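You operate a simulated robot arm through the tools that you are given. There is no shell and no other tool.

You run a simulated two-armed robot. Do the job below in one go: nothing can be reset, and whatever is moved stays where it is left.

Task
Wipe up the spill on the dining table with the pink cloth and put it back.

It is judged by the outcome, as a careful person would: the job done as asked, and still so three seconds after it is handed in. It fails if anything else is knocked over, pushed out of place, dropped, spilled or broken. Flat cloth is picked up by pressing the open fingertips on it (5 to 10 N) and closing them slowly along it; thin cloth reads only 2 to 8 mm in the jaws.

Robot
Two 7-joint arms with two-finger parallel grippers on one trunk, on a base that moves. Base frame: it is fixed to the floor where the robot stands at the start and does not move with it; the origin is under the middle of the robot, x ahead of it, y to its left, z up; the surface under the hand at the start is at about z = 750. Readings come in mm, degrees, newtons and seconds.
The left shoulder is at the start at [163, 171, 1108], the right one opposite. With the tool pointing down near the work surface each hand reaches from about 440 to 940 mm from the robot's upright axis, wherever it stands, measured 20 degrees to its own side. Places, roughly: pink cloth [700, 200, 800]. Payload 4.4 kg a hand.
The TCP of each hand is the grasp point between the finger pads, 23 mm short of the fingertips. In the tool frame z runs along the fingers and y along their closing line. Largest opening 94 mm; finger width 38, thickness 10; the body of the gripper, 54 by 96 mm, starts 39 mm behind the TCP.
Orientation is that of the tool frame in the base frame, as a unit quaternion [w, x, y, z]. With the fingers straight down and closing along the base's y, the tool's x points along the base's -x, its y along +y and its z along -z.

Tools
- The arms move only by the tool send_rows. It takes "left_steps", "right_steps" or both (then of equal length, played together; a hand with none holds still); each is a list of rows, each a list of 7 numbers: the turn, a rotation vector about the base's x, y, z in degrees, then the shift along the base's x, y, z in mm, then the closure, from 0 (fully open) to 1 (shut). In form: [[rx, ry, rz, tx, ty, tz, fingers], ...]. A call has 1 to 20 rows; each row is the pose to reach, as a shift and turn from the pose commanded when the call began. Each row takes 0.2 s and may step no farther than 50 mm and 8.6 degrees from the row before; otherwise, or with a gripper value out of range, the whole call is refused. A pose out of reach is approached as far as the arm can. The call stops where the force on the tool passes 40 N (or 10 N more than at its start, if that is more) or the arm is blocked; 0.2 s more then pass. The fingers move at their own pace (about 72 mm/s each) and stop on an object; they squeeze with about 36 N. The grip force told is the motor's: it shows also when the fingers shut on nothing. Time passes only in rows, and 0.2 s behind the last, so rows that repeat a pose let the fingers close. The reply holds the time, the measured pose of the TCP, the force on the tool along the base axes, the opening and the grip force, in the units named above and with some noise, with the torque about the TCP (base axes, N m) and any sound that the robot's microphone picked up.
- Cameras (640 x 400 px; columns grow to the right, rows downward): "scene" is now at [285.5, 13.5, 1235]; the picture's right is [0.16, -0.99, 0.00], its down [-0.64, -0.10, -0.76] and it looks along [0.75, 0.12, -0.65] (base axes); focal length 224 px, centre (320, 200). "left" rides on the left gripper at [86, -16, -74] in its tool frame; the picture's right is [0.18, 0.98, 0.00], its down [-0.58, 0.11, -0.81] and it looks along [-0.79, 0.15, 0.59] (tool axes); focal length 243 px, centre (320, 200). "right" rides on the right gripper at [86, 16, -75] in its tool frame; the picture's right is [-0.18, 0.98, 0.00], its down [-0.58, -0.11, -0.81] and it looks along [-0.79, -0.15, 0.59] (tool axes); focal length 243 px, centre (320, 200). There is no depth. A picture from a camera that has moved, and an enlarged one, comes with that camera's place and axes in the base frame and with its lens.
- capture(camera): a new picture of that camera. The clock stands still meanwhile.
- lift_body(by): moves the trunk up (or, below 0, down) by that many mm; the arms and the scene camera ride with it, the base frame stays. It gives what a move gives, with no picture.
- base_move(legs): drives the robot by 1 to 6 legs, each [ahead, left, turn to the left] in mm, mm and degrees, along the robot's own axes; the way and the turn of a leg run together, so that a leg with both is an arc; at most 1500 mm and 180 degrees a leg. The arms and the cameras ride along, it lands a little off, and it stops where it bumps. It gives what a move gives.
- head_to(pan, tilt): turns the head with the scene camera to pan (to the left, within 80 degrees either way) and tilt (down, from -29 to 69), counted from straight ahead of the robot (the tilt from the chest, where the trunk bows). It gives what a move gives.
- enlarge(camera, box): a new picture of the part [left, top, right, bottom] of that camera's present view, enlarged. The clock stands still meanwhile.
- job_done(): hands the job in; it is judged then, once.

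Places have to be worked out from the pictures, the camera data and where the tool is seen. Open the grippers and draw the arms clear of the work before you hand the job in, unless the task says otherwise.

The tools are called after "Request:" by a JSON object that holds its "api" and its "payload". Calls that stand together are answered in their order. send_rows: Moves the arms, as the interface text tells. Its arguments: {"type":"object","properties":{"left_steps":{"type":"array"},"right_steps":{"type":"array"}},"required":[]} The other tools are called the same way: lift_body (by) moves the trunk up or down; base_move (legs) drives the base; head_to (pan, tilt) turns the head that bears the scene camera; capture (camera) takes a picture; enlarge (camera, box) takes an enlarged picture of a part of a camera's view; job_done () hands the job in.

At the start:

```text
clock: 0.0
left_tcp_pos: [504.0, 385.9, 1019.2]
left_ee_rot: [0.0, 0.0, 1.0, 0.0]
left_contact_force: [0.7, 0.1, -0.7]
left_moment: [-0.02, -0.05, 0.02]
left_grip_width: 94.0
left_grasp_force: 0.0
right_tcp_pos: [547.2, -134.5, 1016.0]
right_ee_rot: [0.0, 0.0, 1.0, 0.0]
right_contact_force: [1.1, -0.8, 0.5]
right_moment: [0.0, 0.01, 0.0]
right_grip_width: 94.2
right_grasp_force: 0.1
trunk travel left (down, up): [-125.0, 263.0]
robot x, y, heading: [0.0, -0.1, -0.0]
head pan, tilt (commanded): [9.0, 40.7]
```

scene: 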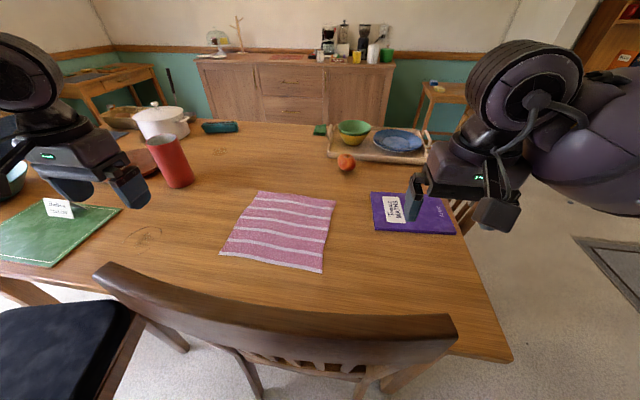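
right: 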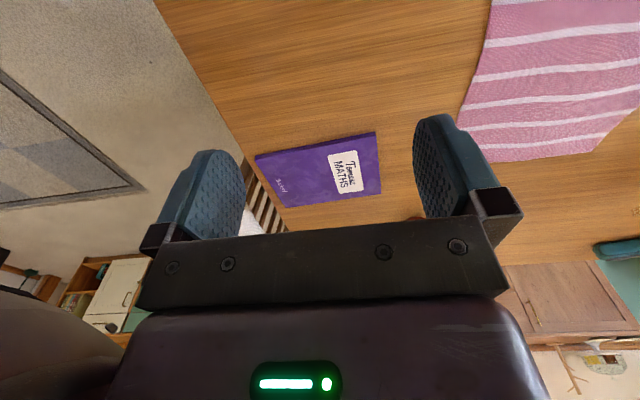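
left: 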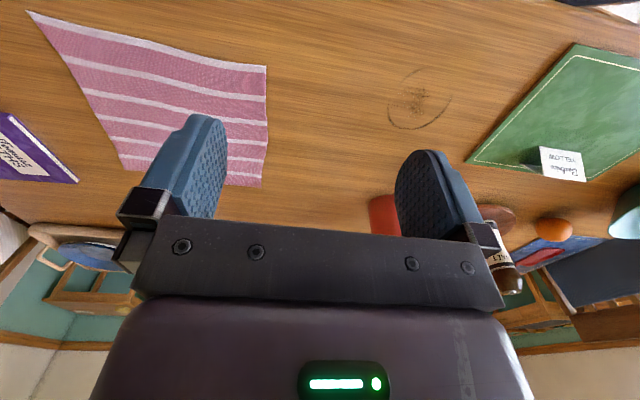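

I see the pink striped cloth on the table and a faint ring mark near scene pixel (150,235), which may be a stain or the spill. I'll enlarge several parts to find the spill.

Request:
{"api": "enlarge", "payload": {"camera": "scene", "box": [80, 180, 280, 305]}}

Request:
{"api": "enlarge", "payload": {"camera": "left", "box": [260, 20, 640, 240]}}

Request:
{"api": "enlarge", "payload": {"camera": "scene", "box": [180, 100, 480, 290]}}

```text
3.20 times, centred on (180, 242) of scene
camera zoom: at [285.5, 13.5, 1235.0], right [0.16, -0.99, 0.0], down [-0.64, -0.1, -0.76], along [0.75, 0.12, -0.65], focal length 716 px, centre (768, 64)
```

zoom: 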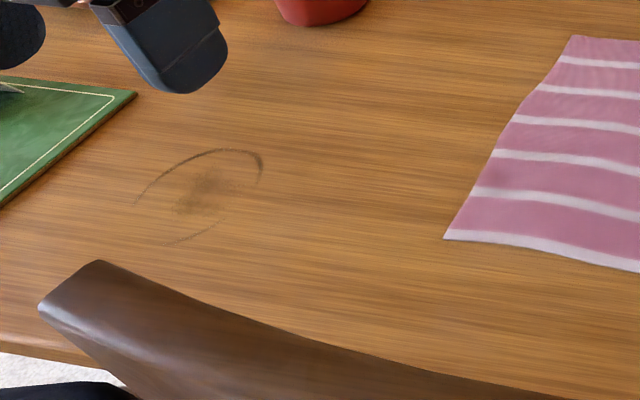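

```text
1.68 times, centred on (450, 130) of left
camera zoom: at [419.4, 370.5, 1093.4], right [-0.18, 0.98, 0.0], down [0.58, 0.11, 0.81], along [0.79, 0.15, -0.59], focal length 409 px, centre (101, 318)
```

zoom: 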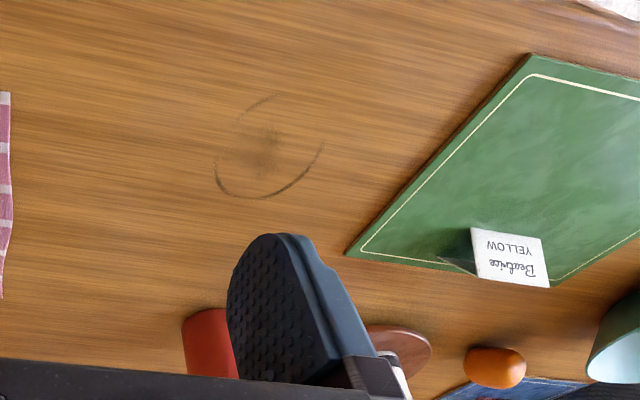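

```text
2.11 times, centred on (330, 195) of scene
camera zoom: at [285.5, 13.5, 1235.0], right [0.16, -0.99, 0.0], down [-0.64, -0.1, -0.76], along [0.75, 0.12, -0.65], focal length 471 px, centre (299, 210)
```

zoom: 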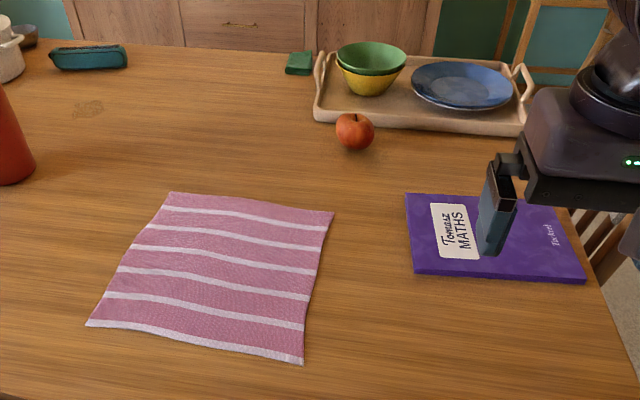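

There's a dark ring mark near the left side and another faint mark near scene (221,151). I'll zoom in there and then look around the whole table.

Request:
{"api": "enlarge", "payload": {"camera": "scene", "box": [180, 115, 280, 178]}}

Request:
{"api": "enlarge", "payload": {"camera": "scene", "box": [0, 80, 200, 205]}}

Request:
{"api": "enlarge", "payload": {"camera": "scene", "box": [110, 210, 190, 260]}}

Request:
{"api": "enlarge", "payload": {"camera": "right", "box": [150, 0, 640, 300]}}

```text
6.35 times, centred on (230, 146) of scene
camera zoom: at [285.5, 13.5, 1235.0], right [0.16, -0.99, 0.0], down [-0.64, -0.1, -0.76], along [0.75, 0.12, -0.65], focal length 1420 px, centre (891, 540)
```

zoom: 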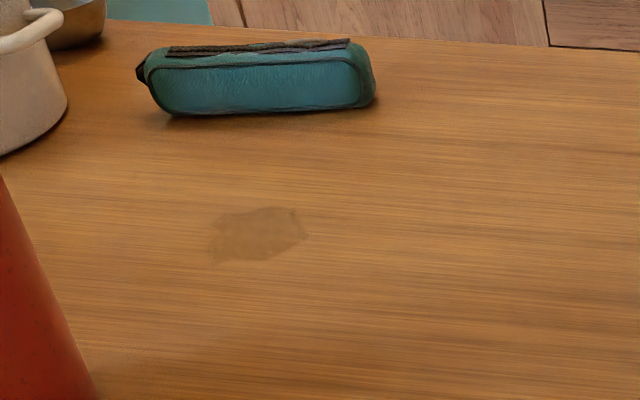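

```text
3.20 times, centred on (100, 142) of scene
camera zoom: at [285.5, 13.5, 1235.0], right [0.16, -0.99, 0.0], down [-0.64, -0.1, -0.76], along [0.75, 0.12, -0.65], focal length 716 px, centre (1024, 384)
```

zoom: 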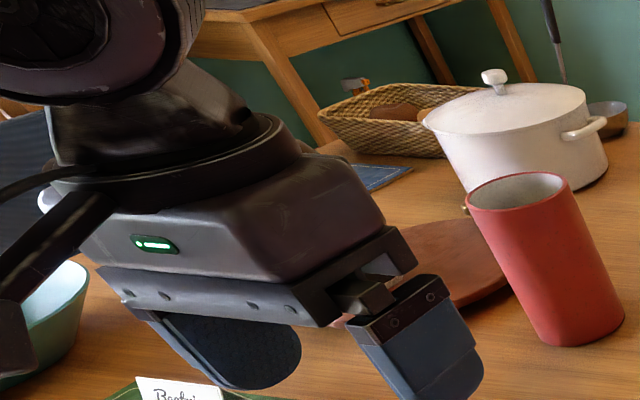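

```text
8.00 times, centred on (150, 235) of scene
camera zoom: at [285.5, 13.5, 1235.0], right [0.16, -0.99, 0.0], down [-0.64, -0.1, -0.76], along [0.75, 0.12, -0.65], focal length 1789 px, centre (1680, -80)
```

zoom: 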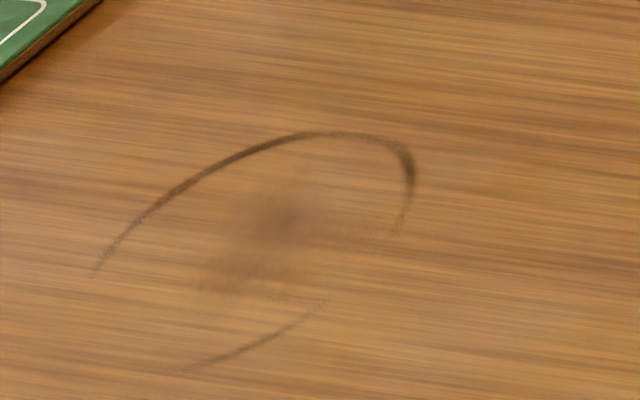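

```text
1.31 times, centred on (395, 150) of right
camera zoom: at [459.8, -117.7, 1089.6], right [0.18, 0.98, 0.0], down [0.58, -0.11, 0.81], along [0.79, -0.15, -0.59], focal length 317 px, centre (222, 265)
```

zoom: 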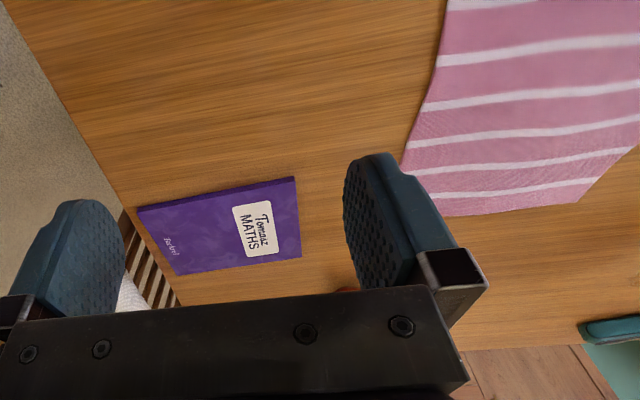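

Two candidates: a ring-shaped dark mark at about [620,553,750] and an irregular faint patch at about [1100,595,750]. I'll turn the head to look at the rest of the table and its left side before deciding.

Request:
{"api": "head_to", "payload": {"pan": 45, "tilt": 35}}

Request:
{"api": "capture", "payload": {"camera": "scene"}}

Request:
{"api": "head_to", "payload": {"pan": -30, "tilt": 40}}

Request:
{"api": "capture", "payload": {"camera": "scene"}}

Request:
{"api": "head_to", "payload": {"pan": 20, "tilt": 65}}

Request:
{"api": "capture", "payload": {"camera": "scene"}}

```text
clock: 1.0
left_tcp_pos: [504.9, 386.3, 1018.2]
left_ee_rot: [-0.001, 0.0, 1.0, 0.0]
left_contact_force: [-0.6, -0.3, 0.0]
left_moment: [0.0, -0.01, -0.02]
left_grip_width: 93.9
left_grasp_force: 0.0
right_tcp_pos: [548.2, -134.9, 1015.1]
right_ee_rot: [0.001, 0.0, 1.0, 0.0]
right_contact_force: [0.9, -0.7, -0.2]
right_moment: [0.0, 0.02, 0.0]
right_grip_width: 94.0
right_grasp_force: 0.2
trunk travel left (down, up): [-125.0, 263.0]
robot x, y, heading: [2.5, 3.6, 0.2]
head pan, tilt (commanded): [45.0, 35.0]
```

```text
taken
camera scene: at [264.3, 62.4, 1243.5], right [0.71, -0.71, 0.0], down [-0.41, -0.41, -0.82], along [0.58, 0.58, -0.57], focal length 224 px, centre (320, 200)
```

scene: 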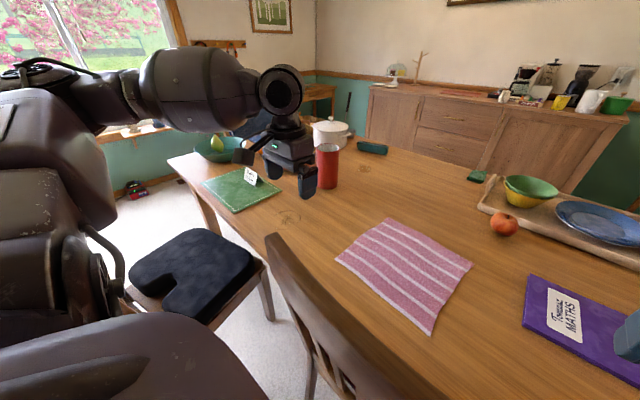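

```text
clock: 2.5
left_tcp_pos: [505.6, 386.7, 1019.7]
left_ee_rot: [0.0, -0.001, 1.0, 0.0]
left_contact_force: [-0.4, -0.5, -0.9]
left_moment: [-0.01, -0.03, -0.01]
left_grip_width: 93.8
left_grasp_force: 0.1
right_tcp_pos: [546.1, -133.7, 1015.0]
right_ee_rot: [0.001, 0.0, 1.0, 0.0]
right_contact_force: [-0.3, 0.2, 0.2]
right_moment: [-0.03, 0.01, -0.01]
right_grip_width: 94.2
right_grasp_force: 0.0
trunk travel left (down, up): [-125.0, 263.0]
robot x, y, heading: [3.0, 1.9, 0.1]
head pan, tilt (commanded): [-30.0, 40.0]
```

```text
taken
camera scene: at [275.7, -42.2, 1236.0], right [-0.5, -0.87, 0.0], down [-0.56, 0.32, -0.77], along [0.66, -0.38, -0.64], focal length 224 px, centre (320, 200)
```

scene: 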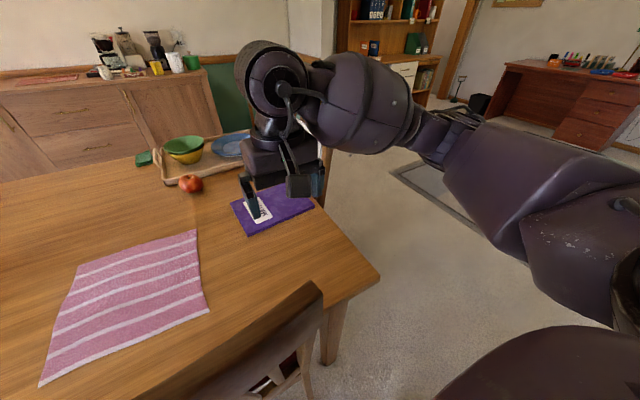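

```text
clock: 3.7
left_tcp_pos: [506.0, 386.7, 1020.4]
left_ee_rot: [0.0, -0.001, 1.0, 0.0]
left_contact_force: [0.2, -0.1, 0.1]
left_moment: [-0.01, -0.01, 0.02]
left_grip_width: 94.0
left_grasp_force: 0.1
right_tcp_pos: [547.8, -133.5, 1015.5]
right_ee_rot: [-0.001, 0.0, 1.0, 0.0]
right_contact_force: [-0.4, 0.5, -0.3]
right_moment: [0.01, -0.01, 0.01]
right_grip_width: 93.9
right_grasp_force: 0.1
trunk travel left (down, up): [-125.0, 263.0]
robot x, y, heading: [-0.9, 0.8, 0.1]
head pan, tilt (commanded): [20.0, 65.0]
```

```text
taken
camera scene: at [259.1, 20.9, 1203.7], right [0.34, -0.94, 0.0], down [-0.85, -0.31, -0.42], along [0.4, 0.14, -0.91], focal length 224 px, centre (320, 200)
```

scene: 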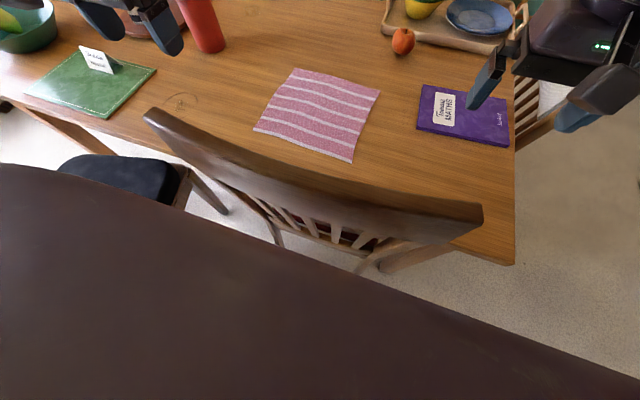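

The table has two marks and I need a closer look to tell a wet spill from an old stain in the wood. I'll point the head back and move the left hand's camera forward, well above everything, for a nearer look.

Request:
{"api": "head_to", "payload": {"pan": 25, "tilt": 35}}

Request:
{"api": "enlarge", "payload": {"camera": "scene", "box": [160, 100, 420, 262]}}

Request:
{"api": "capture", "payload": {"camera": "scene"}}

```text
clock: 4.6
left_tcp_pos: [503.8, 386.6, 1018.6]
left_ee_rot: [0.0, 0.0, 1.0, 0.0]
left_contact_force: [0.8, 0.5, -0.7]
left_moment: [0.0, 0.02, 0.02]
left_grip_width: 93.9
left_grasp_force: 0.0
right_tcp_pos: [547.9, -134.0, 1014.8]
right_ee_rot: [-0.001, 0.001, 1.0, 0.0]
right_contact_force: [-0.4, 0.5, -0.5]
right_moment: [0.0, -0.03, -0.01]
right_grip_width: 93.9
right_grasp_force: 0.1
trunk travel left (down, up): [-125.0, 263.0]
robot x, y, heading: [3.7, -1.0, 0.3]
head pan, tilt (commanded): [25.0, 35.0]
```

```text
2.46 times, centred on (290, 181) of scene
camera zoom: at [281.8, 37.4, 1243.4], right [0.42, -0.91, 0.0], down [-0.52, -0.24, -0.82], along [0.74, 0.35, -0.57], focal length 550 px, centre (394, 247)
```

zoom: 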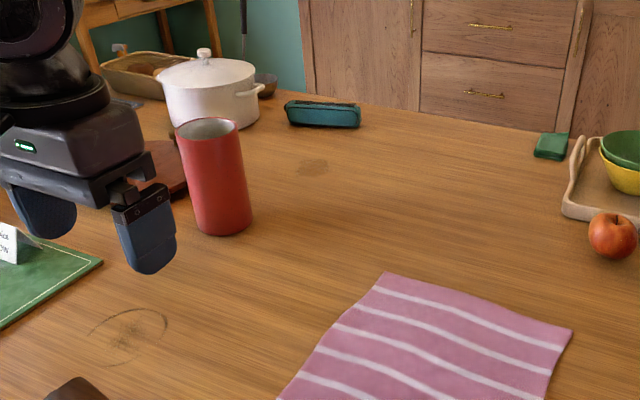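

```text
taken
camera scene: at [281.8, 37.4, 1243.4], right [0.42, -0.91, 0.0], down [-0.52, -0.24, -0.82], along [0.74, 0.35, -0.57], focal length 224 px, centre (320, 200)
```

scene: 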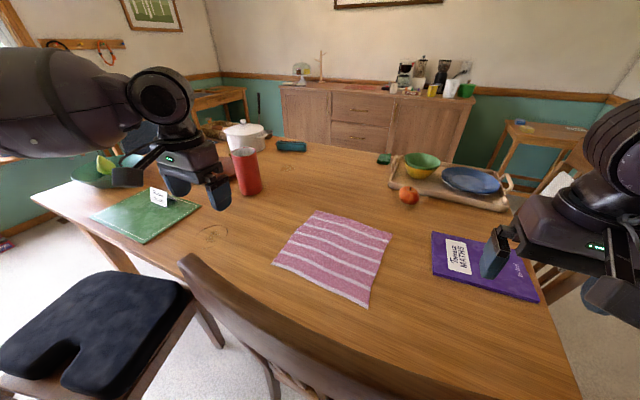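

I'll move the left hand forward (staying above z ≈ 1040, higher than the red cup) to look at both marks with its camera.

Request:
{"api": "send_rows", "payload": {"left_steps": [[0, 0, 0, 0, 0, 30, 0], [0, 0, 0, 40, 10, 40, 0], [0, 0, 0, 80, 20, 40, 0], [0, 0, 0, 120, 30, 40, 0], [0, 0, 0, 160, 40, 40, 0], [0, 0, 0, 200, 50, 40, 0], [0, 0, 0, 240, 60, 40, 0], [0, 0, 0, 240, 60, 40, 0]]}}

Request:
{"api": "capture", "payload": {"camera": "left"}}

Request:
{"api": "capture", "payload": {"camera": "scene"}}

```text
clock: 6.4
left_tcp_pos: [744.7, 448.5, 1059.7]
left_ee_rot: [0.001, 0.0, 1.0, 0.0]
left_contact_force: [0.7, -0.4, 0.2]
left_moment: [-0.01, -0.02, 0.02]
left_grip_width: 94.1
left_grasp_force: 0.0
right_tcp_pos: [546.5, -133.8, 1016.6]
right_ee_rot: [0.002, 0.0, 1.0, -0.001]
right_contact_force: [-0.7, -1.1, -0.2]
right_moment: [0.02, 0.0, -0.02]
right_grip_width: 94.0
right_grasp_force: 0.0
trunk travel left (down, up): [-125.0, 263.0]
robot x, y, heading: [2.2, -4.1, -0.5]
head pan, tilt (commanded): [25.0, 35.0]
```

```text
taken
camera left: at [658.7, 432.8, 1133.4], right [-0.18, 0.98, 0.0], down [0.58, 0.11, 0.81], along [0.79, 0.15, -0.59], focal length 243 px, centre (320, 200)
```

left: 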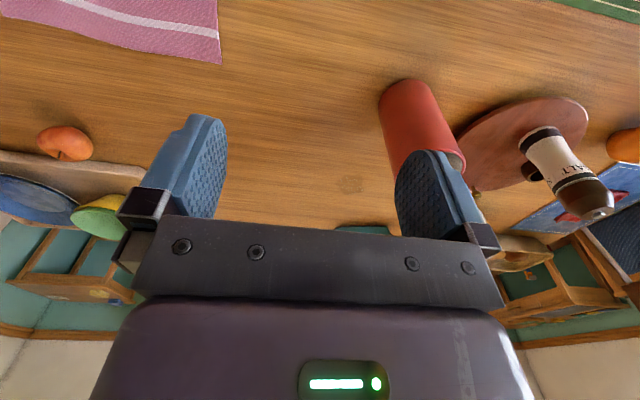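

```text
taken
camera scene: at [280.8, 37.5, 1244.0], right [0.42, -0.91, 0.0], down [-0.52, -0.24, -0.82], along [0.74, 0.35, -0.57], focal length 224 px, centre (320, 200)
```

scene: 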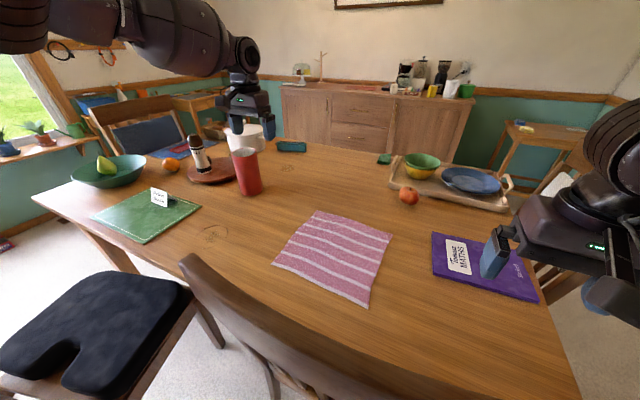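

The patch should fall near pixel (352,185) of the left camera; I'll enlarge that region, and both marks in the scene view.

Request:
{"api": "enlarge", "payload": {"camera": "left", "box": [230, 120, 400, 226]}}

Request:
{"api": "enlarge", "payload": {"camera": "scene", "box": [255, 145, 325, 189]}}

Request:
{"api": "enlarge", "payload": {"camera": "scene", "box": [180, 210, 250, 254]}}

```text
3.76 times, centred on (315, 173) of left
camera zoom: at [658.7, 432.8, 1133.4], right [-0.18, 0.98, 0.0], down [0.58, 0.11, 0.81], along [0.79, 0.15, -0.59], focal length 913 px, centre (339, 302)
```

zoom: 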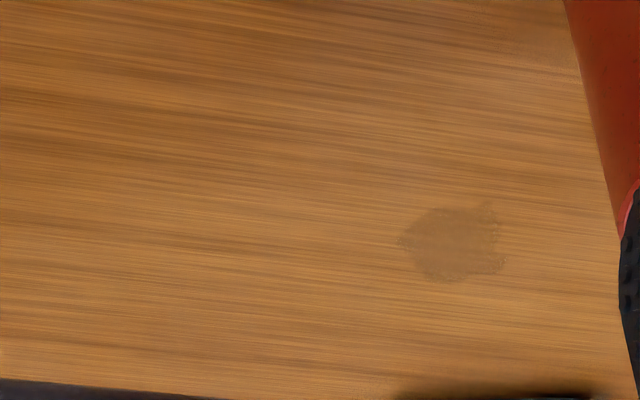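

```text
9.09 times, centred on (290, 167) of scene
camera zoom: at [280.8, 37.5, 1244.0], right [0.42, -0.91, 0.0], down [-0.52, -0.24, -0.82], along [0.74, 0.35, -0.57], focal length 2033 px, centre (593, 500)
```

zoom: 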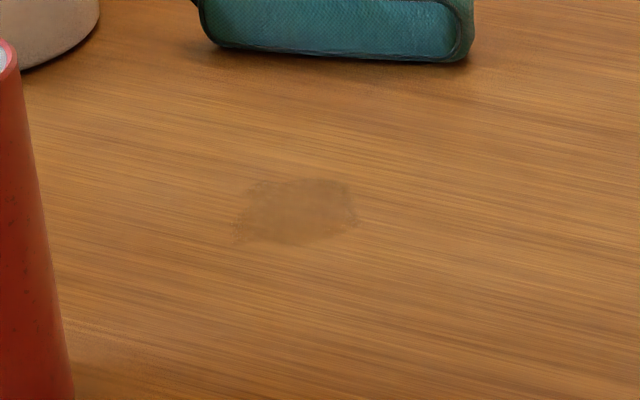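

```text
9.09 times, centred on (215, 232) of scene
camera zoom: at [280.8, 37.5, 1244.0], right [0.42, -0.91, 0.0], down [-0.52, -0.24, -0.82], along [0.74, 0.35, -0.57], focal length 2033 px, centre (1274, -91)
```

zoom: 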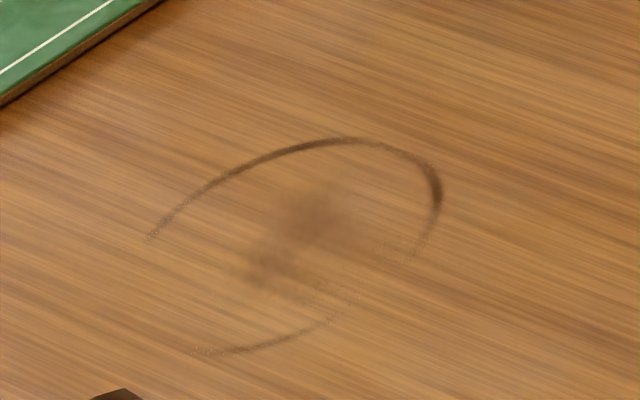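

The far patch is an irregular film at about [1095, 590, 750], roughly 70×80 mm, like a drying puddle. The near ring looks more like an old mark burnt into the wood. I'll raise the trunk for a better overview of the table, the floor and possible driving routes.

Request:
{"api": "lift_body", "payload": {"by": 250}}

Request:
{"api": "head_to", "payload": {"pan": 15, "tilt": 40}}

Request:
{"api": "capture", "payload": {"camera": "scene"}}

Request:
{"api": "head_to", "payload": {"pan": -45, "tilt": 35}}

Request:
{"api": "capture", "payload": {"camera": "scene"}}

Request:
{"api": "head_to", "payload": {"pan": 65, "tilt": 45}}

Request:
{"api": "capture", "payload": {"camera": "scene"}}

Request:
{"api": "head_to", "payload": {"pan": 5, "tilt": 67}}

Request:
{"api": "capture", "payload": {"camera": "scene"}}

```text
clock: 9.0
left_tcp_pos: [643.4, 445.9, 1518.1]
left_ee_rot: [0.167, 0.0, 0.986, 0.0]
left_contact_force: [-0.8, 0.0, 0.1]
left_moment: [-0.02, -0.04, -0.04]
left_grip_width: 93.7
left_grasp_force: 0.1
right_tcp_pos: [547.6, -135.5, 1265.3]
right_ee_rot: [0.0, 0.0, 1.0, -0.001]
right_contact_force: [0.8, -0.7, 0.3]
right_moment: [0.04, -0.01, -0.04]
right_grip_width: 94.1
right_grasp_force: 0.1
trunk travel left (down, up): [-375.0, 13.0]
robot x, y, heading: [3.1, 0.2, 0.2]
head pan, tilt (commanded): [25.0, 35.0]
```

```text
clock: 9.7
left_tcp_pos: [643.7, 446.3, 1518.8]
left_ee_rot: [0.167, 0.0, 0.986, 0.0]
left_contact_force: [0.1, 0.2, -1.1]
left_moment: [0.01, 0.01, 0.0]
left_grip_width: 93.9
left_grasp_force: 0.0
right_tcp_pos: [546.5, -134.5, 1265.3]
right_ee_rot: [0.0, 0.001, 1.0, -0.001]
right_contact_force: [0.1, 0.6, -0.6]
right_moment: [-0.02, 0.03, -0.01]
right_grip_width: 94.2
right_grasp_force: 0.0
trunk travel left (down, up): [-375.0, 13.0]
robot x, y, heading: [3.4, 0.9, 0.1]
head pan, tilt (commanded): [15.0, 40.0]
```

```text
taken
camera scene: at [136.9, 22.3, 1505.5], right [0.26, -0.97, 0.0], down [-0.62, -0.17, -0.77], along [0.74, 0.2, -0.64], focal length 224 px, centre (320, 200)
```

scene: 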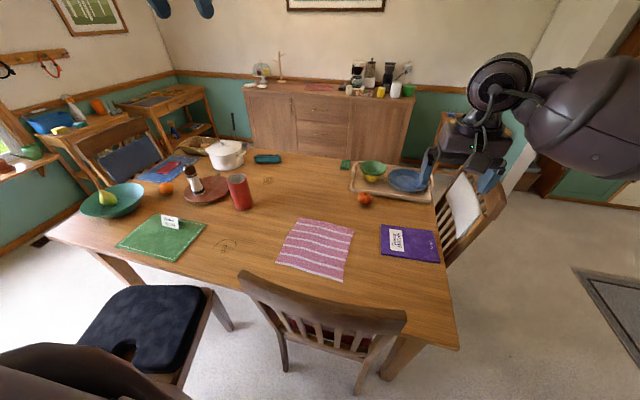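

```text
clock: 11.0
left_tcp_pos: [644.4, 447.3, 1517.4]
left_ee_rot: [0.166, 0.001, 0.986, 0.001]
left_contact_force: [-0.3, 0.2, 0.0]
left_moment: [0.0, 0.0, -0.04]
left_grip_width: 93.8
left_grasp_force: 0.1
right_tcp_pos: [546.0, -134.3, 1264.7]
right_ee_rot: [0.0, 0.0, 1.0, 0.0]
right_contact_force: [0.1, -0.3, -0.3]
right_moment: [-0.03, -0.03, -0.01]
right_grip_width: 94.0
right_grasp_force: 0.0
trunk travel left (down, up): [-375.0, 13.0]
robot x, y, heading: [2.2, -2.0, 0.0]
head pan, tilt (commanded): [-45.0, 35.0]
```

```text
taken
camera scene: at [117.1, -62.0, 1513.0], right [-0.71, -0.71, 0.0], down [-0.41, 0.41, -0.82], along [0.58, -0.58, -0.57], focal length 224 px, centre (320, 200)
```

scene: 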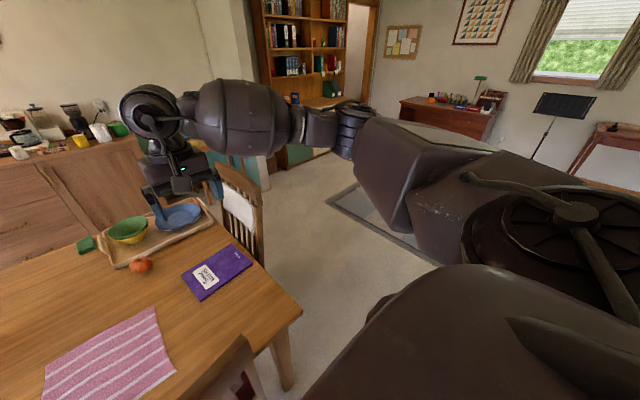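

```text
clock: 12.9
left_tcp_pos: [643.5, 446.6, 1519.3]
left_ee_rot: [0.167, -0.001, 0.986, 0.001]
left_contact_force: [0.0, 0.9, 0.6]
left_moment: [0.03, 0.04, -0.01]
left_grip_width: 94.1
left_grasp_force: 0.0
right_tcp_pos: [547.6, -134.6, 1265.7]
right_ee_rot: [0.001, -0.001, 1.0, 0.0]
right_contact_force: [0.5, -0.1, 0.4]
right_moment: [0.02, 0.0, 0.04]
right_grip_width: 94.1
right_grasp_force: 0.1
trunk travel left (down, up): [-375.0, 13.0]
robot x, y, heading: [1.9, -2.3, 0.2]
head pan, tilt (commanded): [65.0, 45.0]
```

```text
taken
camera scene: at [89.2, 73.9, 1498.2], right [0.91, -0.42, 0.0], down [-0.3, -0.64, -0.71], along [0.3, 0.64, -0.71], focal length 224 px, centre (320, 200)
```

scene: 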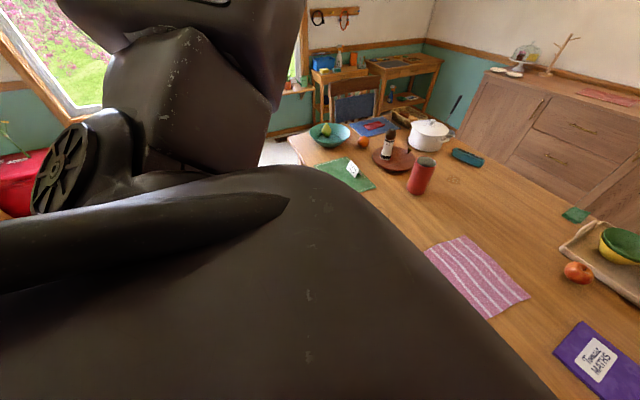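

```text
clock: 14.2
left_tcp_pos: [642.8, 446.7, 1517.3]
left_ee_rot: [0.167, 0.001, 0.986, -0.001]
left_contact_force: [0.0, 0.6, -0.3]
left_moment: [0.02, 0.0, 0.01]
left_grip_width: 94.1
left_grasp_force: 0.2
right_tcp_pos: [547.4, -133.5, 1265.5]
right_ee_rot: [0.001, -0.001, 1.0, 0.001]
right_contact_force: [-0.4, 0.8, 0.4]
right_moment: [-0.02, 0.04, 0.01]
right_grip_width: 93.9
right_grasp_force: 0.0
trunk travel left (down, up): [-375.0, 13.0]
robot x, y, heading: [5.6, 0.3, 0.0]
head pan, tilt (commanded): [5.0, 67.0]
```

```text
taken
camera scene: at [112.8, 5.3, 1471.1], right [0.09, -1.0, 0.0], down [-0.92, -0.08, -0.39], along [0.39, 0.03, -0.92], focal length 224 px, centre (320, 200)
```

scene: 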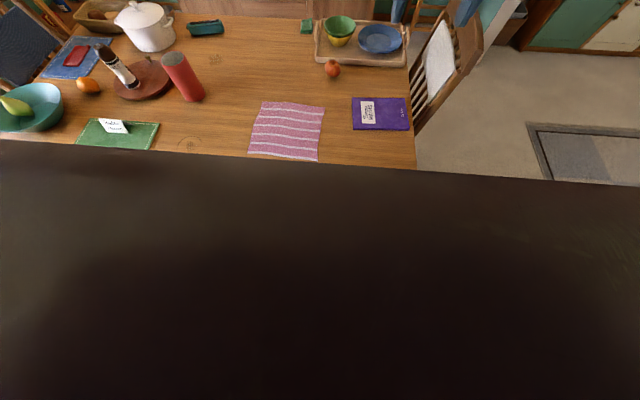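

From the raised view, a gap of about 1 m runs behind the table, and the right-hand side is open floor apart from a tucked-in chair. The front chair's back is at x≈390, y −100 to 300, with its top near z≈1007. I'll lower the trunk again and set up to pick up the cloth.

Request:
{"api": "lift_body", "payload": {"by": -250}}

Request:
{"api": "head_to", "payload": {"pan": 15, "tilt": 45}}

Request:
{"api": "capture", "payload": {"camera": "scene"}}

```text
clock: 16.8
left_tcp_pos: [642.4, 446.3, 1271.0]
left_ee_rot: [0.168, 0.001, 0.986, 0.0]
left_contact_force: [-0.7, 0.0, 0.4]
left_moment: [0.0, 0.0, 0.02]
left_grip_width: 94.0
left_grasp_force: 0.0
right_tcp_pos: [546.0, -135.6, 1016.5]
right_ee_rot: [0.001, 0.0, 1.0, 0.001]
right_contact_force: [-0.4, 0.8, 0.8]
right_moment: [-0.02, -0.01, 0.01]
right_grip_width: 94.0
right_grasp_force: 0.1
trunk travel left (down, up): [-125.0, 263.0]
robot x, y, heading: [-0.0, 1.2, -0.2]
head pan, tilt (commanded): [5.0, 67.0]
```

```text
clock: 17.6
left_tcp_pos: [644.3, 446.4, 1268.1]
left_ee_rot: [0.167, 0.001, 0.986, 0.0]
left_contact_force: [-0.1, 0.3, -1.1]
left_moment: [-0.01, 0.02, 0.05]
left_grip_width: 93.9
left_grasp_force: 0.1
right_tcp_pos: [546.7, -134.8, 1015.3]
right_ee_rot: [0.0, 0.0, 1.0, -0.001]
right_contact_force: [-0.4, 0.3, 0.0]
right_moment: [0.01, 0.04, 0.04]
right_grip_width: 94.0
right_grasp_force: 0.2
trunk travel left (down, up): [-125.0, 263.0]
robot x, y, heading: [-0.3, 0.6, -0.2]
head pan, tilt (commanded): [15.0, 45.0]
```

```text
taken
camera scene: at [280.5, 21.2, 1228.6], right [0.26, -0.97, 0.0], down [-0.68, -0.18, -0.71], along [0.68, 0.18, -0.71], focal length 224 px, centre (320, 200)
```

scene: 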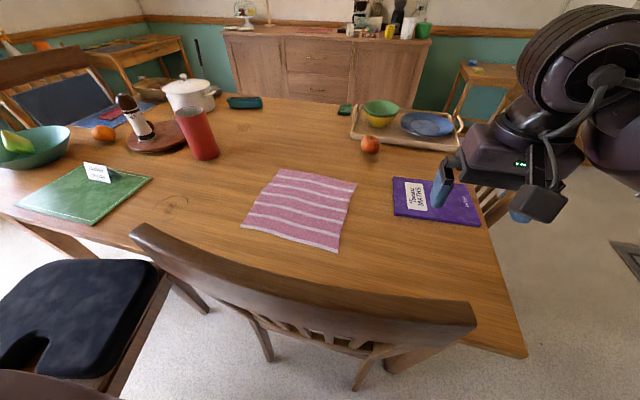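

The left hand is at [644,446,1268], tilted 19°. I judge the cloth's corners to be about [848,315], [846,50], [580,52], [592,326], so I'll straighten the tool and bring the hand above [715,235] at z≈900.

Request:
{"api": "send_rows", "payload": {"left_steps": [[0, 4.8, 0, 7, -21, -37, 0], [0, 9.6, 0, 14, -42, -74, 0], [0, 14.4, 0, 21, -63, -110, 0], [0, 19.2, 0, 28, -84, -147, 0], [0, 19.2, 0, 35, -105, -184, 0], [0, 19.2, 0, 42, -126, -221, 0], [0, 19.2, 0, 50, -148, -258, 0], [0, 19.2, 0, 57, -169, -294, 0], [0, 19.2, 0, 64, -190, -331, 0], [0, 19.2, 0, 71, -211, -368, 0], [0, 19.2, 0, 71, -211, -368, 0]]}}

Request:
{"api": "capture", "payload": {"camera": "left"}}

Request:
{"api": "capture", "payload": {"camera": "scene"}}

```text
clock: 20.0
left_tcp_pos: [695.4, 252.4, 907.7]
left_ee_rot: [0.001, 0.001, 1.0, 0.001]
left_contact_force: [0.5, 0.2, 0.0]
left_moment: [0.0, 0.01, -0.01]
left_grip_width: 94.2
left_grasp_force: 0.1
left hand out of reach, approached as far as the arm can: row 10, 11
right_tcp_pos: [546.7, -134.3, 1016.1]
right_ee_rot: [0.001, 0.0, 1.0, 0.0]
right_contact_force: [0.0, 1.0, -0.1]
right_moment: [0.0, -0.02, 0.01]
right_grip_width: 94.1
right_grasp_force: 0.0
trunk travel left (down, up): [-125.0, 263.0]
robot x, y, heading: [-3.0, -3.8, -0.0]
head pan, tilt (commanded): [15.0, 45.0]
```

```text
taken
camera left: at [609.4, 236.2, 982.7], right [-0.18, 0.98, 0.0], down [0.58, 0.11, 0.81], along [0.79, 0.15, -0.59], focal length 243 px, centre (320, 200)
```

left: 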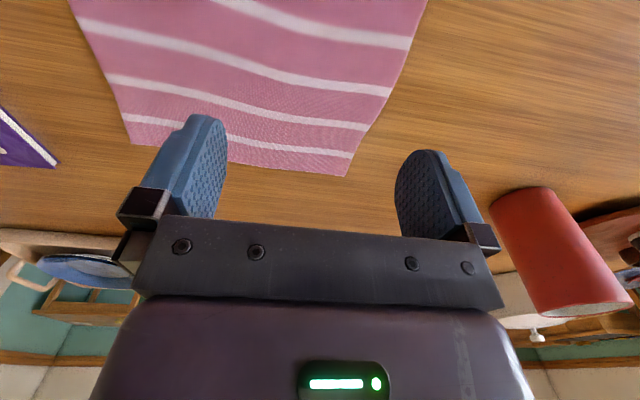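

```text
taken
camera scene: at [279.8, 21.1, 1229.1], right [0.26, -0.97, 0.0], down [-0.68, -0.18, -0.71], along [0.68, 0.18, -0.71], focal length 224 px, centre (320, 200)
```

scene: 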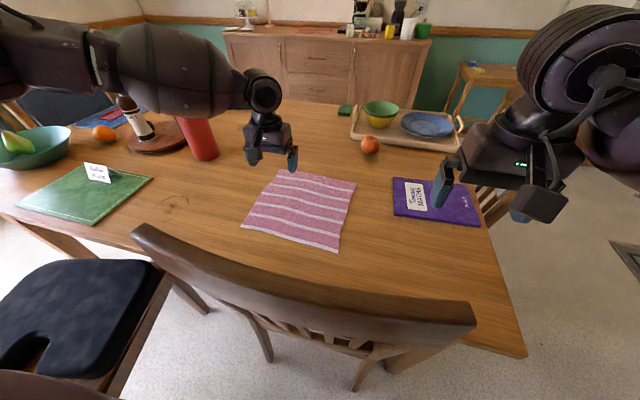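

The arm stopped a little short ([695,252,908]) in a somewhat awkward elbow pose. I'll try smaller moves downward to check that it can go on.

Request:
{"api": "send_rows", "payload": {"left_steps": [[0, 0, 0, 0, 0, -20, 0], [0, 0, 0, 0, 0, -40, 0], [0, 0, 0, 0, 0, -60, 0], [0, 0, 0, 0, 0, -60, 0]]}}

```text
clock: 21.0
left_tcp_pos: [681.2, 266.3, 859.1]
left_ee_rot: [0.0, 0.0, 1.0, 0.0]
left_contact_force: [0.3, 0.9, -0.2]
left_moment: [-0.03, 0.0, 0.01]
left_grip_width: 94.2
left_grasp_force: 0.1
left hand out of reach, approached as far as the arm can: row 1, 2, 3, 4
right_tcp_pos: [546.8, -134.7, 1014.8]
right_ee_rot: [0.0, 0.0, 1.0, 0.0]
right_contact_force: [-0.3, 0.3, 0.0]
right_moment: [0.04, -0.01, 0.02]
right_grip_width: 94.0
right_grasp_force: 0.1
trunk travel left (down, up): [-125.0, 263.0]
robot x, y, heading: [-4.7, 0.4, 0.2]
head pan, tilt (commanded): [15.0, 45.0]
```

The arm is against a joint limit in this elbow pose. I'll back out to the starting pose and come in again from there.

Request:
{"api": "send_rows", "payload": {"left_steps": [[0, 0, 0, 0, 0, 30, 0], [0, 0, 0, -20, 10, 60, 0], [0, 0, 0, -50, 30, 90, 0], [0, 0, 0, -80, 50, 120, 0], [0, 0, 0, -110, 70, 140, 0], [0, 0, 0, -140, 90, 155, 0], [0, 0, 0, -170, 110, 160, 0], [0, 0, 0, -177, 120, 160, 0], [0, 0, 0, -177, 120, 160, 0]]}}

Request:
{"api": "capture", "payload": {"camera": "scene"}}

```text
clock: 23.0
left_tcp_pos: [503.9, 384.5, 1019.3]
left_ee_rot: [-0.001, 0.0, 1.0, 0.0]
left_contact_force: [0.7, -0.8, 0.1]
left_moment: [0.03, 0.0, 0.01]
left_grip_width: 94.3
left_grasp_force: 0.0
right_tcp_pos: [548.0, -134.9, 1014.4]
right_ee_rot: [0.0, 0.0, 1.0, -0.001]
right_contact_force: [-0.8, -0.2, -0.5]
right_moment: [-0.01, 0.02, -0.02]
right_grip_width: 93.8
right_grasp_force: 0.1
trunk travel left (down, up): [-125.0, 263.0]
robot x, y, heading: [-2.5, -1.0, -0.0]
head pan, tilt (commanded): [15.0, 45.0]
```

```text
taken
camera scene: at [280.5, 21.2, 1228.7], right [0.26, -0.97, 0.0], down [-0.68, -0.18, -0.71], along [0.68, 0.18, -0.71], focal length 224 px, centre (320, 200)
```

scene: 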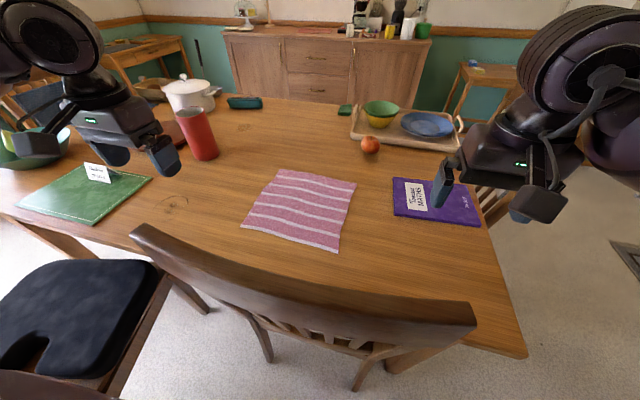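

The left arm is back in its starting posture. I'll approach the cloth again along a direct diagonal path.

Request:
{"api": "send_rows", "payload": {"left_steps": [[0, 0, 0, 35, -10, -5, 0], [0, 0, 0, 70, -25, -20, 0], [0, 0, 0, 105, -50, -35, 0], [0, 0, 0, 135, -80, -55, 0], [0, 0, 0, 165, -105, -75, 0], [0, 0, 0, 190, -130, -100, 0], [0, 0, 0, 211, -150, -120, 0], [0, 0, 0, 211, -150, -120, 0]]}}

Request:
{"api": "capture", "payload": {"camera": "scene"}}

```text
clock: 24.8
left_tcp_pos: [697.3, 251.2, 910.6]
left_ee_rot: [0.001, 0.0, 1.0, 0.0]
left_contact_force: [0.1, -0.1, 0.7]
left_moment: [0.01, -0.01, -0.01]
left_grip_width: 94.1
left_grasp_force: 0.0
left hand out of reach, approached as far as the arm can: row 7, 8
right_tcp_pos: [546.2, -133.0, 1016.5]
right_ee_rot: [0.001, 0.0, 1.0, 0.0]
right_contact_force: [-0.4, 0.3, 0.5]
right_moment: [0.01, -0.02, 0.02]
right_grip_width: 93.8
right_grasp_force: 0.1
trunk travel left (down, up): [-125.0, 263.0]
robot x, y, heading: [2.0, 0.9, 0.1]
head pan, tilt (commanded): [15.0, 45.0]
```

```text
taken
camera scene: at [279.8, 20.9, 1229.1], right [0.26, -0.97, 0.0], down [-0.68, -0.18, -0.71], along [0.68, 0.18, -0.71], focal length 224 px, centre (320, 200)
```

scene: 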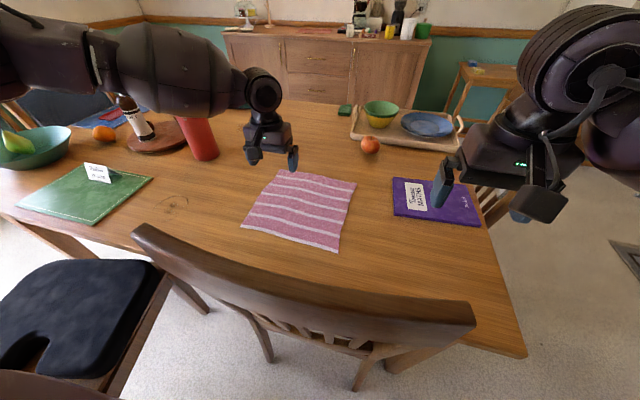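

The same limit shows up at z≈910, so a wrist joint is probably at its end with this yaw. I'll test whether turning the tool about the vertical frees it.

Request:
{"api": "send_rows", "payload": {"left_steps": [[0, 0, 8, 0, 0, 0, 0], [0, 0, 16, 0, 0, 0, 0], [0, 0, 24, 0, 0, 0, 0], [0, 0, 30, 0, 0, 0, 0], [0, 0, 30, 0, 0, -20, 0], [0, 0, 30, 0, 0, -30, 0]]}}

Request:
{"api": "capture", "payload": {"camera": "scene"}}

```text
clock: 26.2
left_tcp_pos: [689.0, 257.6, 883.9]
left_ee_rot: [0.0, -0.26, 0.966, 0.0]
left_contact_force: [0.6, 0.1, 0.7]
left_moment: [0.0, 0.02, 0.04]
left_grip_width: 93.9
left_grasp_force: 0.1
left hand out of reach, approached as far as the arm can: row 5, 6
right_tcp_pos: [546.8, -134.1, 1016.9]
right_ee_rot: [-0.001, 0.001, 1.0, 0.0]
right_contact_force: [0.7, 0.2, 0.2]
right_moment: [-0.01, 0.01, 0.01]
right_grip_width: 94.1
right_grasp_force: 0.0
trunk travel left (down, up): [-125.0, 263.0]
robot x, y, heading: [-1.9, -0.3, 0.2]
head pan, tilt (commanded): [15.0, 45.0]
```

```text
taken
camera scene: at [280.4, 21.2, 1228.7], right [0.26, -0.97, 0.0], down [-0.68, -0.18, -0.71], along [0.68, 0.18, -0.71], focal length 224 px, centre (320, 200)
```

scene: 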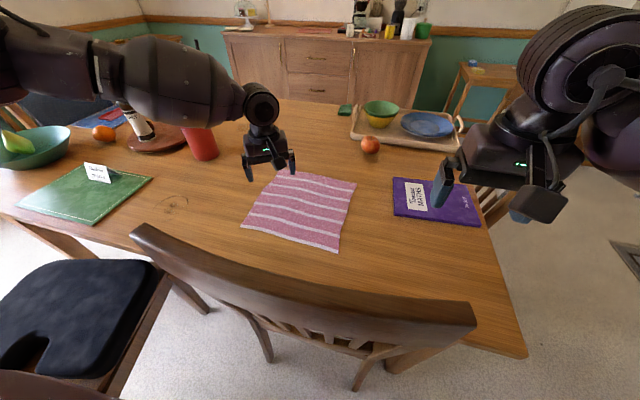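

Yaw is not the limiting joint. I'll look at the left arm's elbow posture with the head to understand what blocks it.

Request:
{"api": "head_to", "payload": {"pan": 60, "tilt": 15}}

Request:
{"api": "capture", "payload": {"camera": "scene"}}

Request:
{"api": "capture", "payload": {"camera": "right"}}

```text
clock: 27.4
left_tcp_pos: [689.2, 258.7, 883.9]
left_ee_rot: [0.0, -0.259, 0.966, 0.0]
left_contact_force: [0.1, 0.1, 0.7]
left_moment: [0.0, 0.0, -0.01]
left_grip_width: 93.8
left_grasp_force: 0.0
right_tcp_pos: [548.3, -134.7, 1015.4]
right_ee_rot: [0.0, 0.0, 1.0, 0.0]
right_contact_force: [0.5, 0.5, 0.5]
right_moment: [-0.01, 0.01, 0.02]
right_grip_width: 94.0
right_grasp_force: 0.1
trunk travel left (down, up): [-125.0, 263.0]
robot x, y, heading: [1.3, -2.3, 0.0]
head pan, tilt (commanded): [60.0, 15.0]
```

```text
taken
camera scene: at [248.8, 81.0, 1275.4], right [0.87, -0.5, 0.0], down [-0.13, -0.22, -0.97], along [0.48, 0.84, -0.26], focal length 224 px, centre (320, 200)
```

scene: 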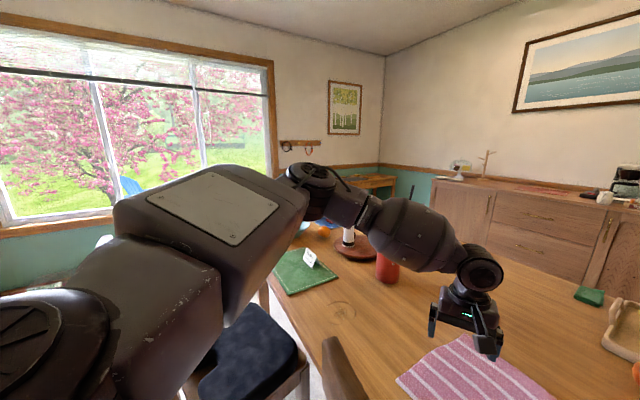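

```text
taken
camera right: at [459.9, -117.7, 1089.5], right [0.18, 0.98, 0.0], down [0.58, -0.11, 0.81], along [0.79, -0.15, -0.59], focal length 243 px, centre (320, 200)
```

right: 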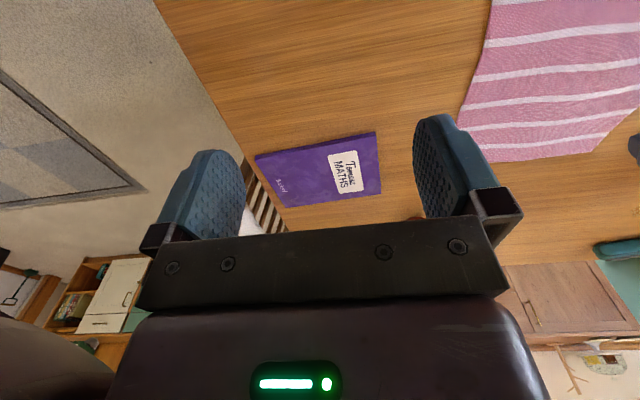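

The elbow sits high and out to the left. I'll move the hand left of the cloth, over bare table, restore the yaw and lower there, to see whether the arm can then come in at low height.

Request:
{"api": "send_rows", "payload": {"left_steps": [[0, 0, -8, -20, 30, 10, 0], [0, 0, -16, -40, 60, 10, 0], [0, 0, -24, -60, 90, 10, 0], [0, 0, -30, -70, 120, 10, 0], [0, 0, -30, -70, 130, -10, 0], [0, 0, -30, -70, 130, -40, 0], [0, 0, -30, -70, 130, -70, 0], [0, 0, -30, -70, 130, -90, 0], [0, 0, -30, -70, 130, -90, 0]]}}

Request:
{"api": "capture", "payload": {"camera": "scene"}}

```text
clock: 29.4
left_tcp_pos: [618.8, 389.0, 792.4]
left_ee_rot: [0.0, 0.0, 1.0, 0.0]
left_contact_force: [0.7, -0.1, -0.1]
left_moment: [0.01, 0.0, 0.01]
left_grip_width: 94.0
left_grasp_force: 0.0
right_tcp_pos: [546.4, -134.1, 1016.0]
right_ee_rot: [0.0, 0.0, 1.0, 0.001]
right_contact_force: [0.3, 1.4, -0.2]
right_moment: [0.01, -0.02, 0.0]
right_grip_width: 94.2
right_grasp_force: 0.0
trunk travel left (down, up): [-125.0, 263.0]
robot x, y, heading: [-1.9, -0.4, 0.1]
head pan, tilt (commanded): [60.0, 15.0]
```

```text
taken
camera scene: at [248.4, 81.1, 1275.7], right [0.87, -0.5, 0.0], down [-0.13, -0.22, -0.97], along [0.48, 0.84, -0.26], focal length 224 px, centre (320, 200)
```

scene: 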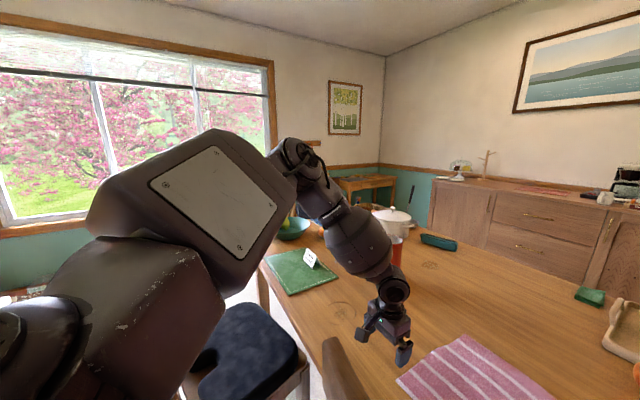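

Lowering worked here ([619,389,792]). Now I'll test how far the hand can travel toward the cloth at a height of about 800.

Request:
{"api": "send_rows", "payload": {"left_steps": [[0, 0, 0, 15, -25, 5, 0], [0, 0, 0, 30, -50, 8, 0], [0, 0, 0, 45, -75, 8, 0], [0, 0, 0, 60, -100, 8, 0], [0, 0, 0, 75, -125, 8, 0], [0, 0, 0, 85, -145, 8, 0], [0, 0, 0, 85, -145, 8, 0]]}}

```text
clock: 31.0
left_tcp_pos: [667.7, 278.6, 825.3]
left_ee_rot: [-0.001, -0.001, 1.0, 0.0]
left_contact_force: [0.3, -0.8, 0.0]
left_moment: [0.04, -0.03, -0.02]
left_grip_width: 94.0
left_grasp_force: 0.1
left hand out of reach, approached as far as the arm can: row 4, 5, 6, 7
right_tcp_pos: [546.4, -133.4, 1014.9]
right_ee_rot: [0.0, 0.0, 1.0, 0.0]
right_contact_force: [-0.1, -0.1, -0.6]
right_moment: [0.04, -0.02, 0.0]
right_grip_width: 94.2
right_grasp_force: 0.1
trunk travel left (down, up): [-125.0, 263.0]
robot x, y, heading: [-0.4, -1.2, -0.1]
head pan, tilt (commanded): [60.0, 15.0]
```

The arm's limit lies about 24° left of straight ahead at table height, so the cloth is too close to the centreline for the left hand. I'll raise the hand and shift the base 200 mm to the right, where the floor is free, so the cloth lies more to my left.

Request:
{"api": "send_rows", "payload": {"left_steps": [[0, 0, 0, -10, 20, 40, 0], [0, 0, 0, -30, 50, 70, 0], [0, 0, 0, -60, 70, 100, 0], [0, 0, 0, -90, 90, 130, 0], [0, 0, 0, -120, 100, 160, 0], [0, 0, 0, -150, 105, 190, 0], [0, 0, 0, -150, 105, 190, 0]]}}

Request:
{"api": "base_move", "payload": {"legs": [[0, -200, 0]]}}

Request:
{"api": "head_to", "payload": {"pan": 25, "tilt": 40}}

Request:
{"api": "capture", "payload": {"camera": "scene"}}

```text
clock: 32.6
left_tcp_pos: [514.6, 380.8, 1017.9]
left_ee_rot: [0.0, 0.001, 1.0, 0.0]
left_contact_force: [0.1, 0.2, -1.0]
left_moment: [0.0, 0.0, 0.01]
left_grip_width: 94.0
left_grasp_force: 0.0
right_tcp_pos: [547.5, -135.3, 1014.8]
right_ee_rot: [-0.001, 0.0, 1.0, 0.0]
right_contact_force: [-0.2, 0.5, -0.2]
right_moment: [0.01, 0.0, -0.01]
right_grip_width: 94.1
right_grasp_force: 0.1
trunk travel left (down, up): [-125.0, 263.0]
robot x, y, heading: [-2.9, -4.7, 0.1]
head pan, tilt (commanded): [60.0, 15.0]
```

```text
clock: 35.0
left_tcp_pos: [512.5, 178.3, 1017.4]
left_ee_rot: [0.0, -0.001, 1.0, 0.0]
left_contact_force: [0.7, -0.3, -0.9]
left_moment: [-0.01, 0.02, -0.02]
left_grip_width: 94.1
left_grasp_force: 0.1
right_tcp_pos: [547.8, -336.2, 1015.4]
right_ee_rot: [-0.001, -0.001, 1.0, 0.0]
right_contact_force: [-0.2, 0.1, -0.2]
right_moment: [0.03, -0.05, 0.03]
right_grip_width: 94.0
right_grasp_force: 0.0
trunk travel left (down, up): [-125.0, 263.0]
robot x, y, heading: [-0.1, -201.8, -0.2]
head pan, tilt (commanded): [60.0, 15.0]
```

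```text
clock: 36.0
left_tcp_pos: [514.3, 178.2, 1015.7]
left_ee_rot: [0.0, -0.001, 1.0, 0.0]
left_contact_force: [0.8, -0.6, 0.4]
left_moment: [0.01, -0.03, -0.04]
left_grip_width: 94.1
left_grasp_force: 0.1
right_tcp_pos: [547.1, -337.0, 1014.7]
right_ee_rot: [0.0, -0.001, 1.0, 0.0]
right_contact_force: [-0.3, 0.1, 0.4]
right_moment: [-0.01, 0.01, -0.01]
right_grip_width: 93.9
right_grasp_force: 0.1
trunk travel left (down, up): [-125.0, 263.0]
robot x, y, heading: [-2.3, -202.0, 0.2]
head pan, tilt (commanded): [25.0, 40.0]
```

```text
taken
camera scene: at [279.2, -166.2, 1236.0], right [0.42, -0.91, 0.0], down [-0.58, -0.27, -0.77], along [0.69, 0.33, -0.64], focal length 224 px, centre (320, 200)
```

scene: 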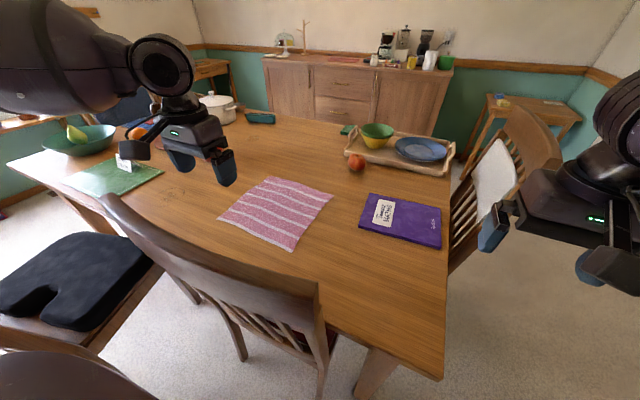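

The base is now at y≈−202 and the cloth's corners check out: about [845,312], [843,52], [579,55], [588,325]. I'll bring the left hand forward and over [715,240], then down to z≈830.

Request:
{"api": "send_rows", "payload": {"left_steps": [[0, 0, 0, 40, 12, 0, 0], [0, 0, 0, 80, 24, 0, 0], [0, 0, 0, 120, 36, -20, 0], [0, 0, 0, 160, 50, -50, 0], [0, 0, 0, 190, 58, -85, 0], [0, 0, 0, 201, 62, -125, 0], [0, 0, 0, 201, 62, -160, 0], [0, 0, 0, 201, 62, -185, 0], [0, 0, 0, 201, 62, -185, 0]]}}

Request:
{"api": "capture", "payload": {"camera": "scene"}}

Request:
{"api": "capture", "payload": {"camera": "left"}}

```text
refused: row 4 steps farther than a row can; nothing moved
```

```text
taken
camera scene: at [279.2, -166.2, 1236.0], right [0.42, -0.91, 0.0], down [-0.58, -0.27, -0.77], along [0.69, 0.33, -0.64], focal length 224 px, centre (320, 200)
```

scene: 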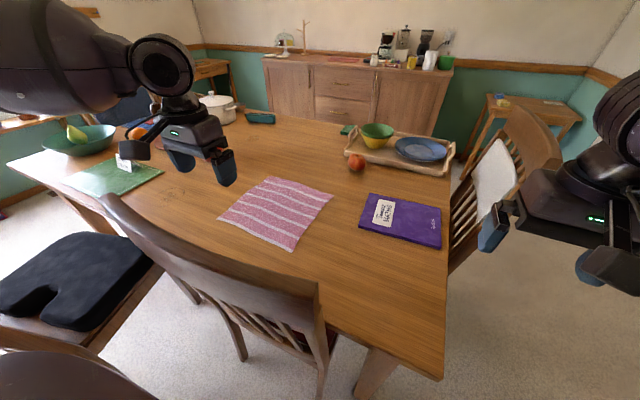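

```text
taken
camera left: at [427.8, 163.0, 1091.4], right [-0.19, 0.98, 0.0], down [0.58, 0.11, 0.81], along [0.79, 0.15, -0.59], focal length 243 px, centre (320, 200)
```

left: 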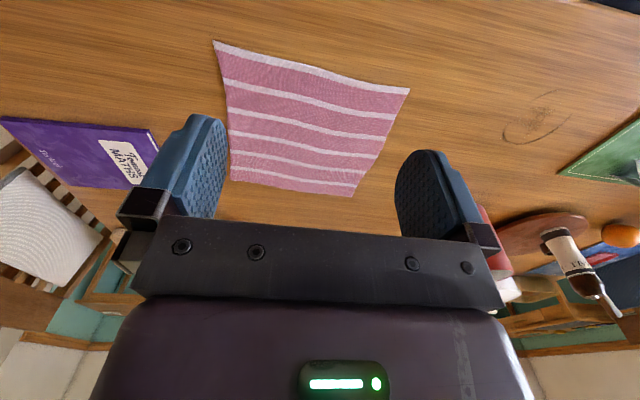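

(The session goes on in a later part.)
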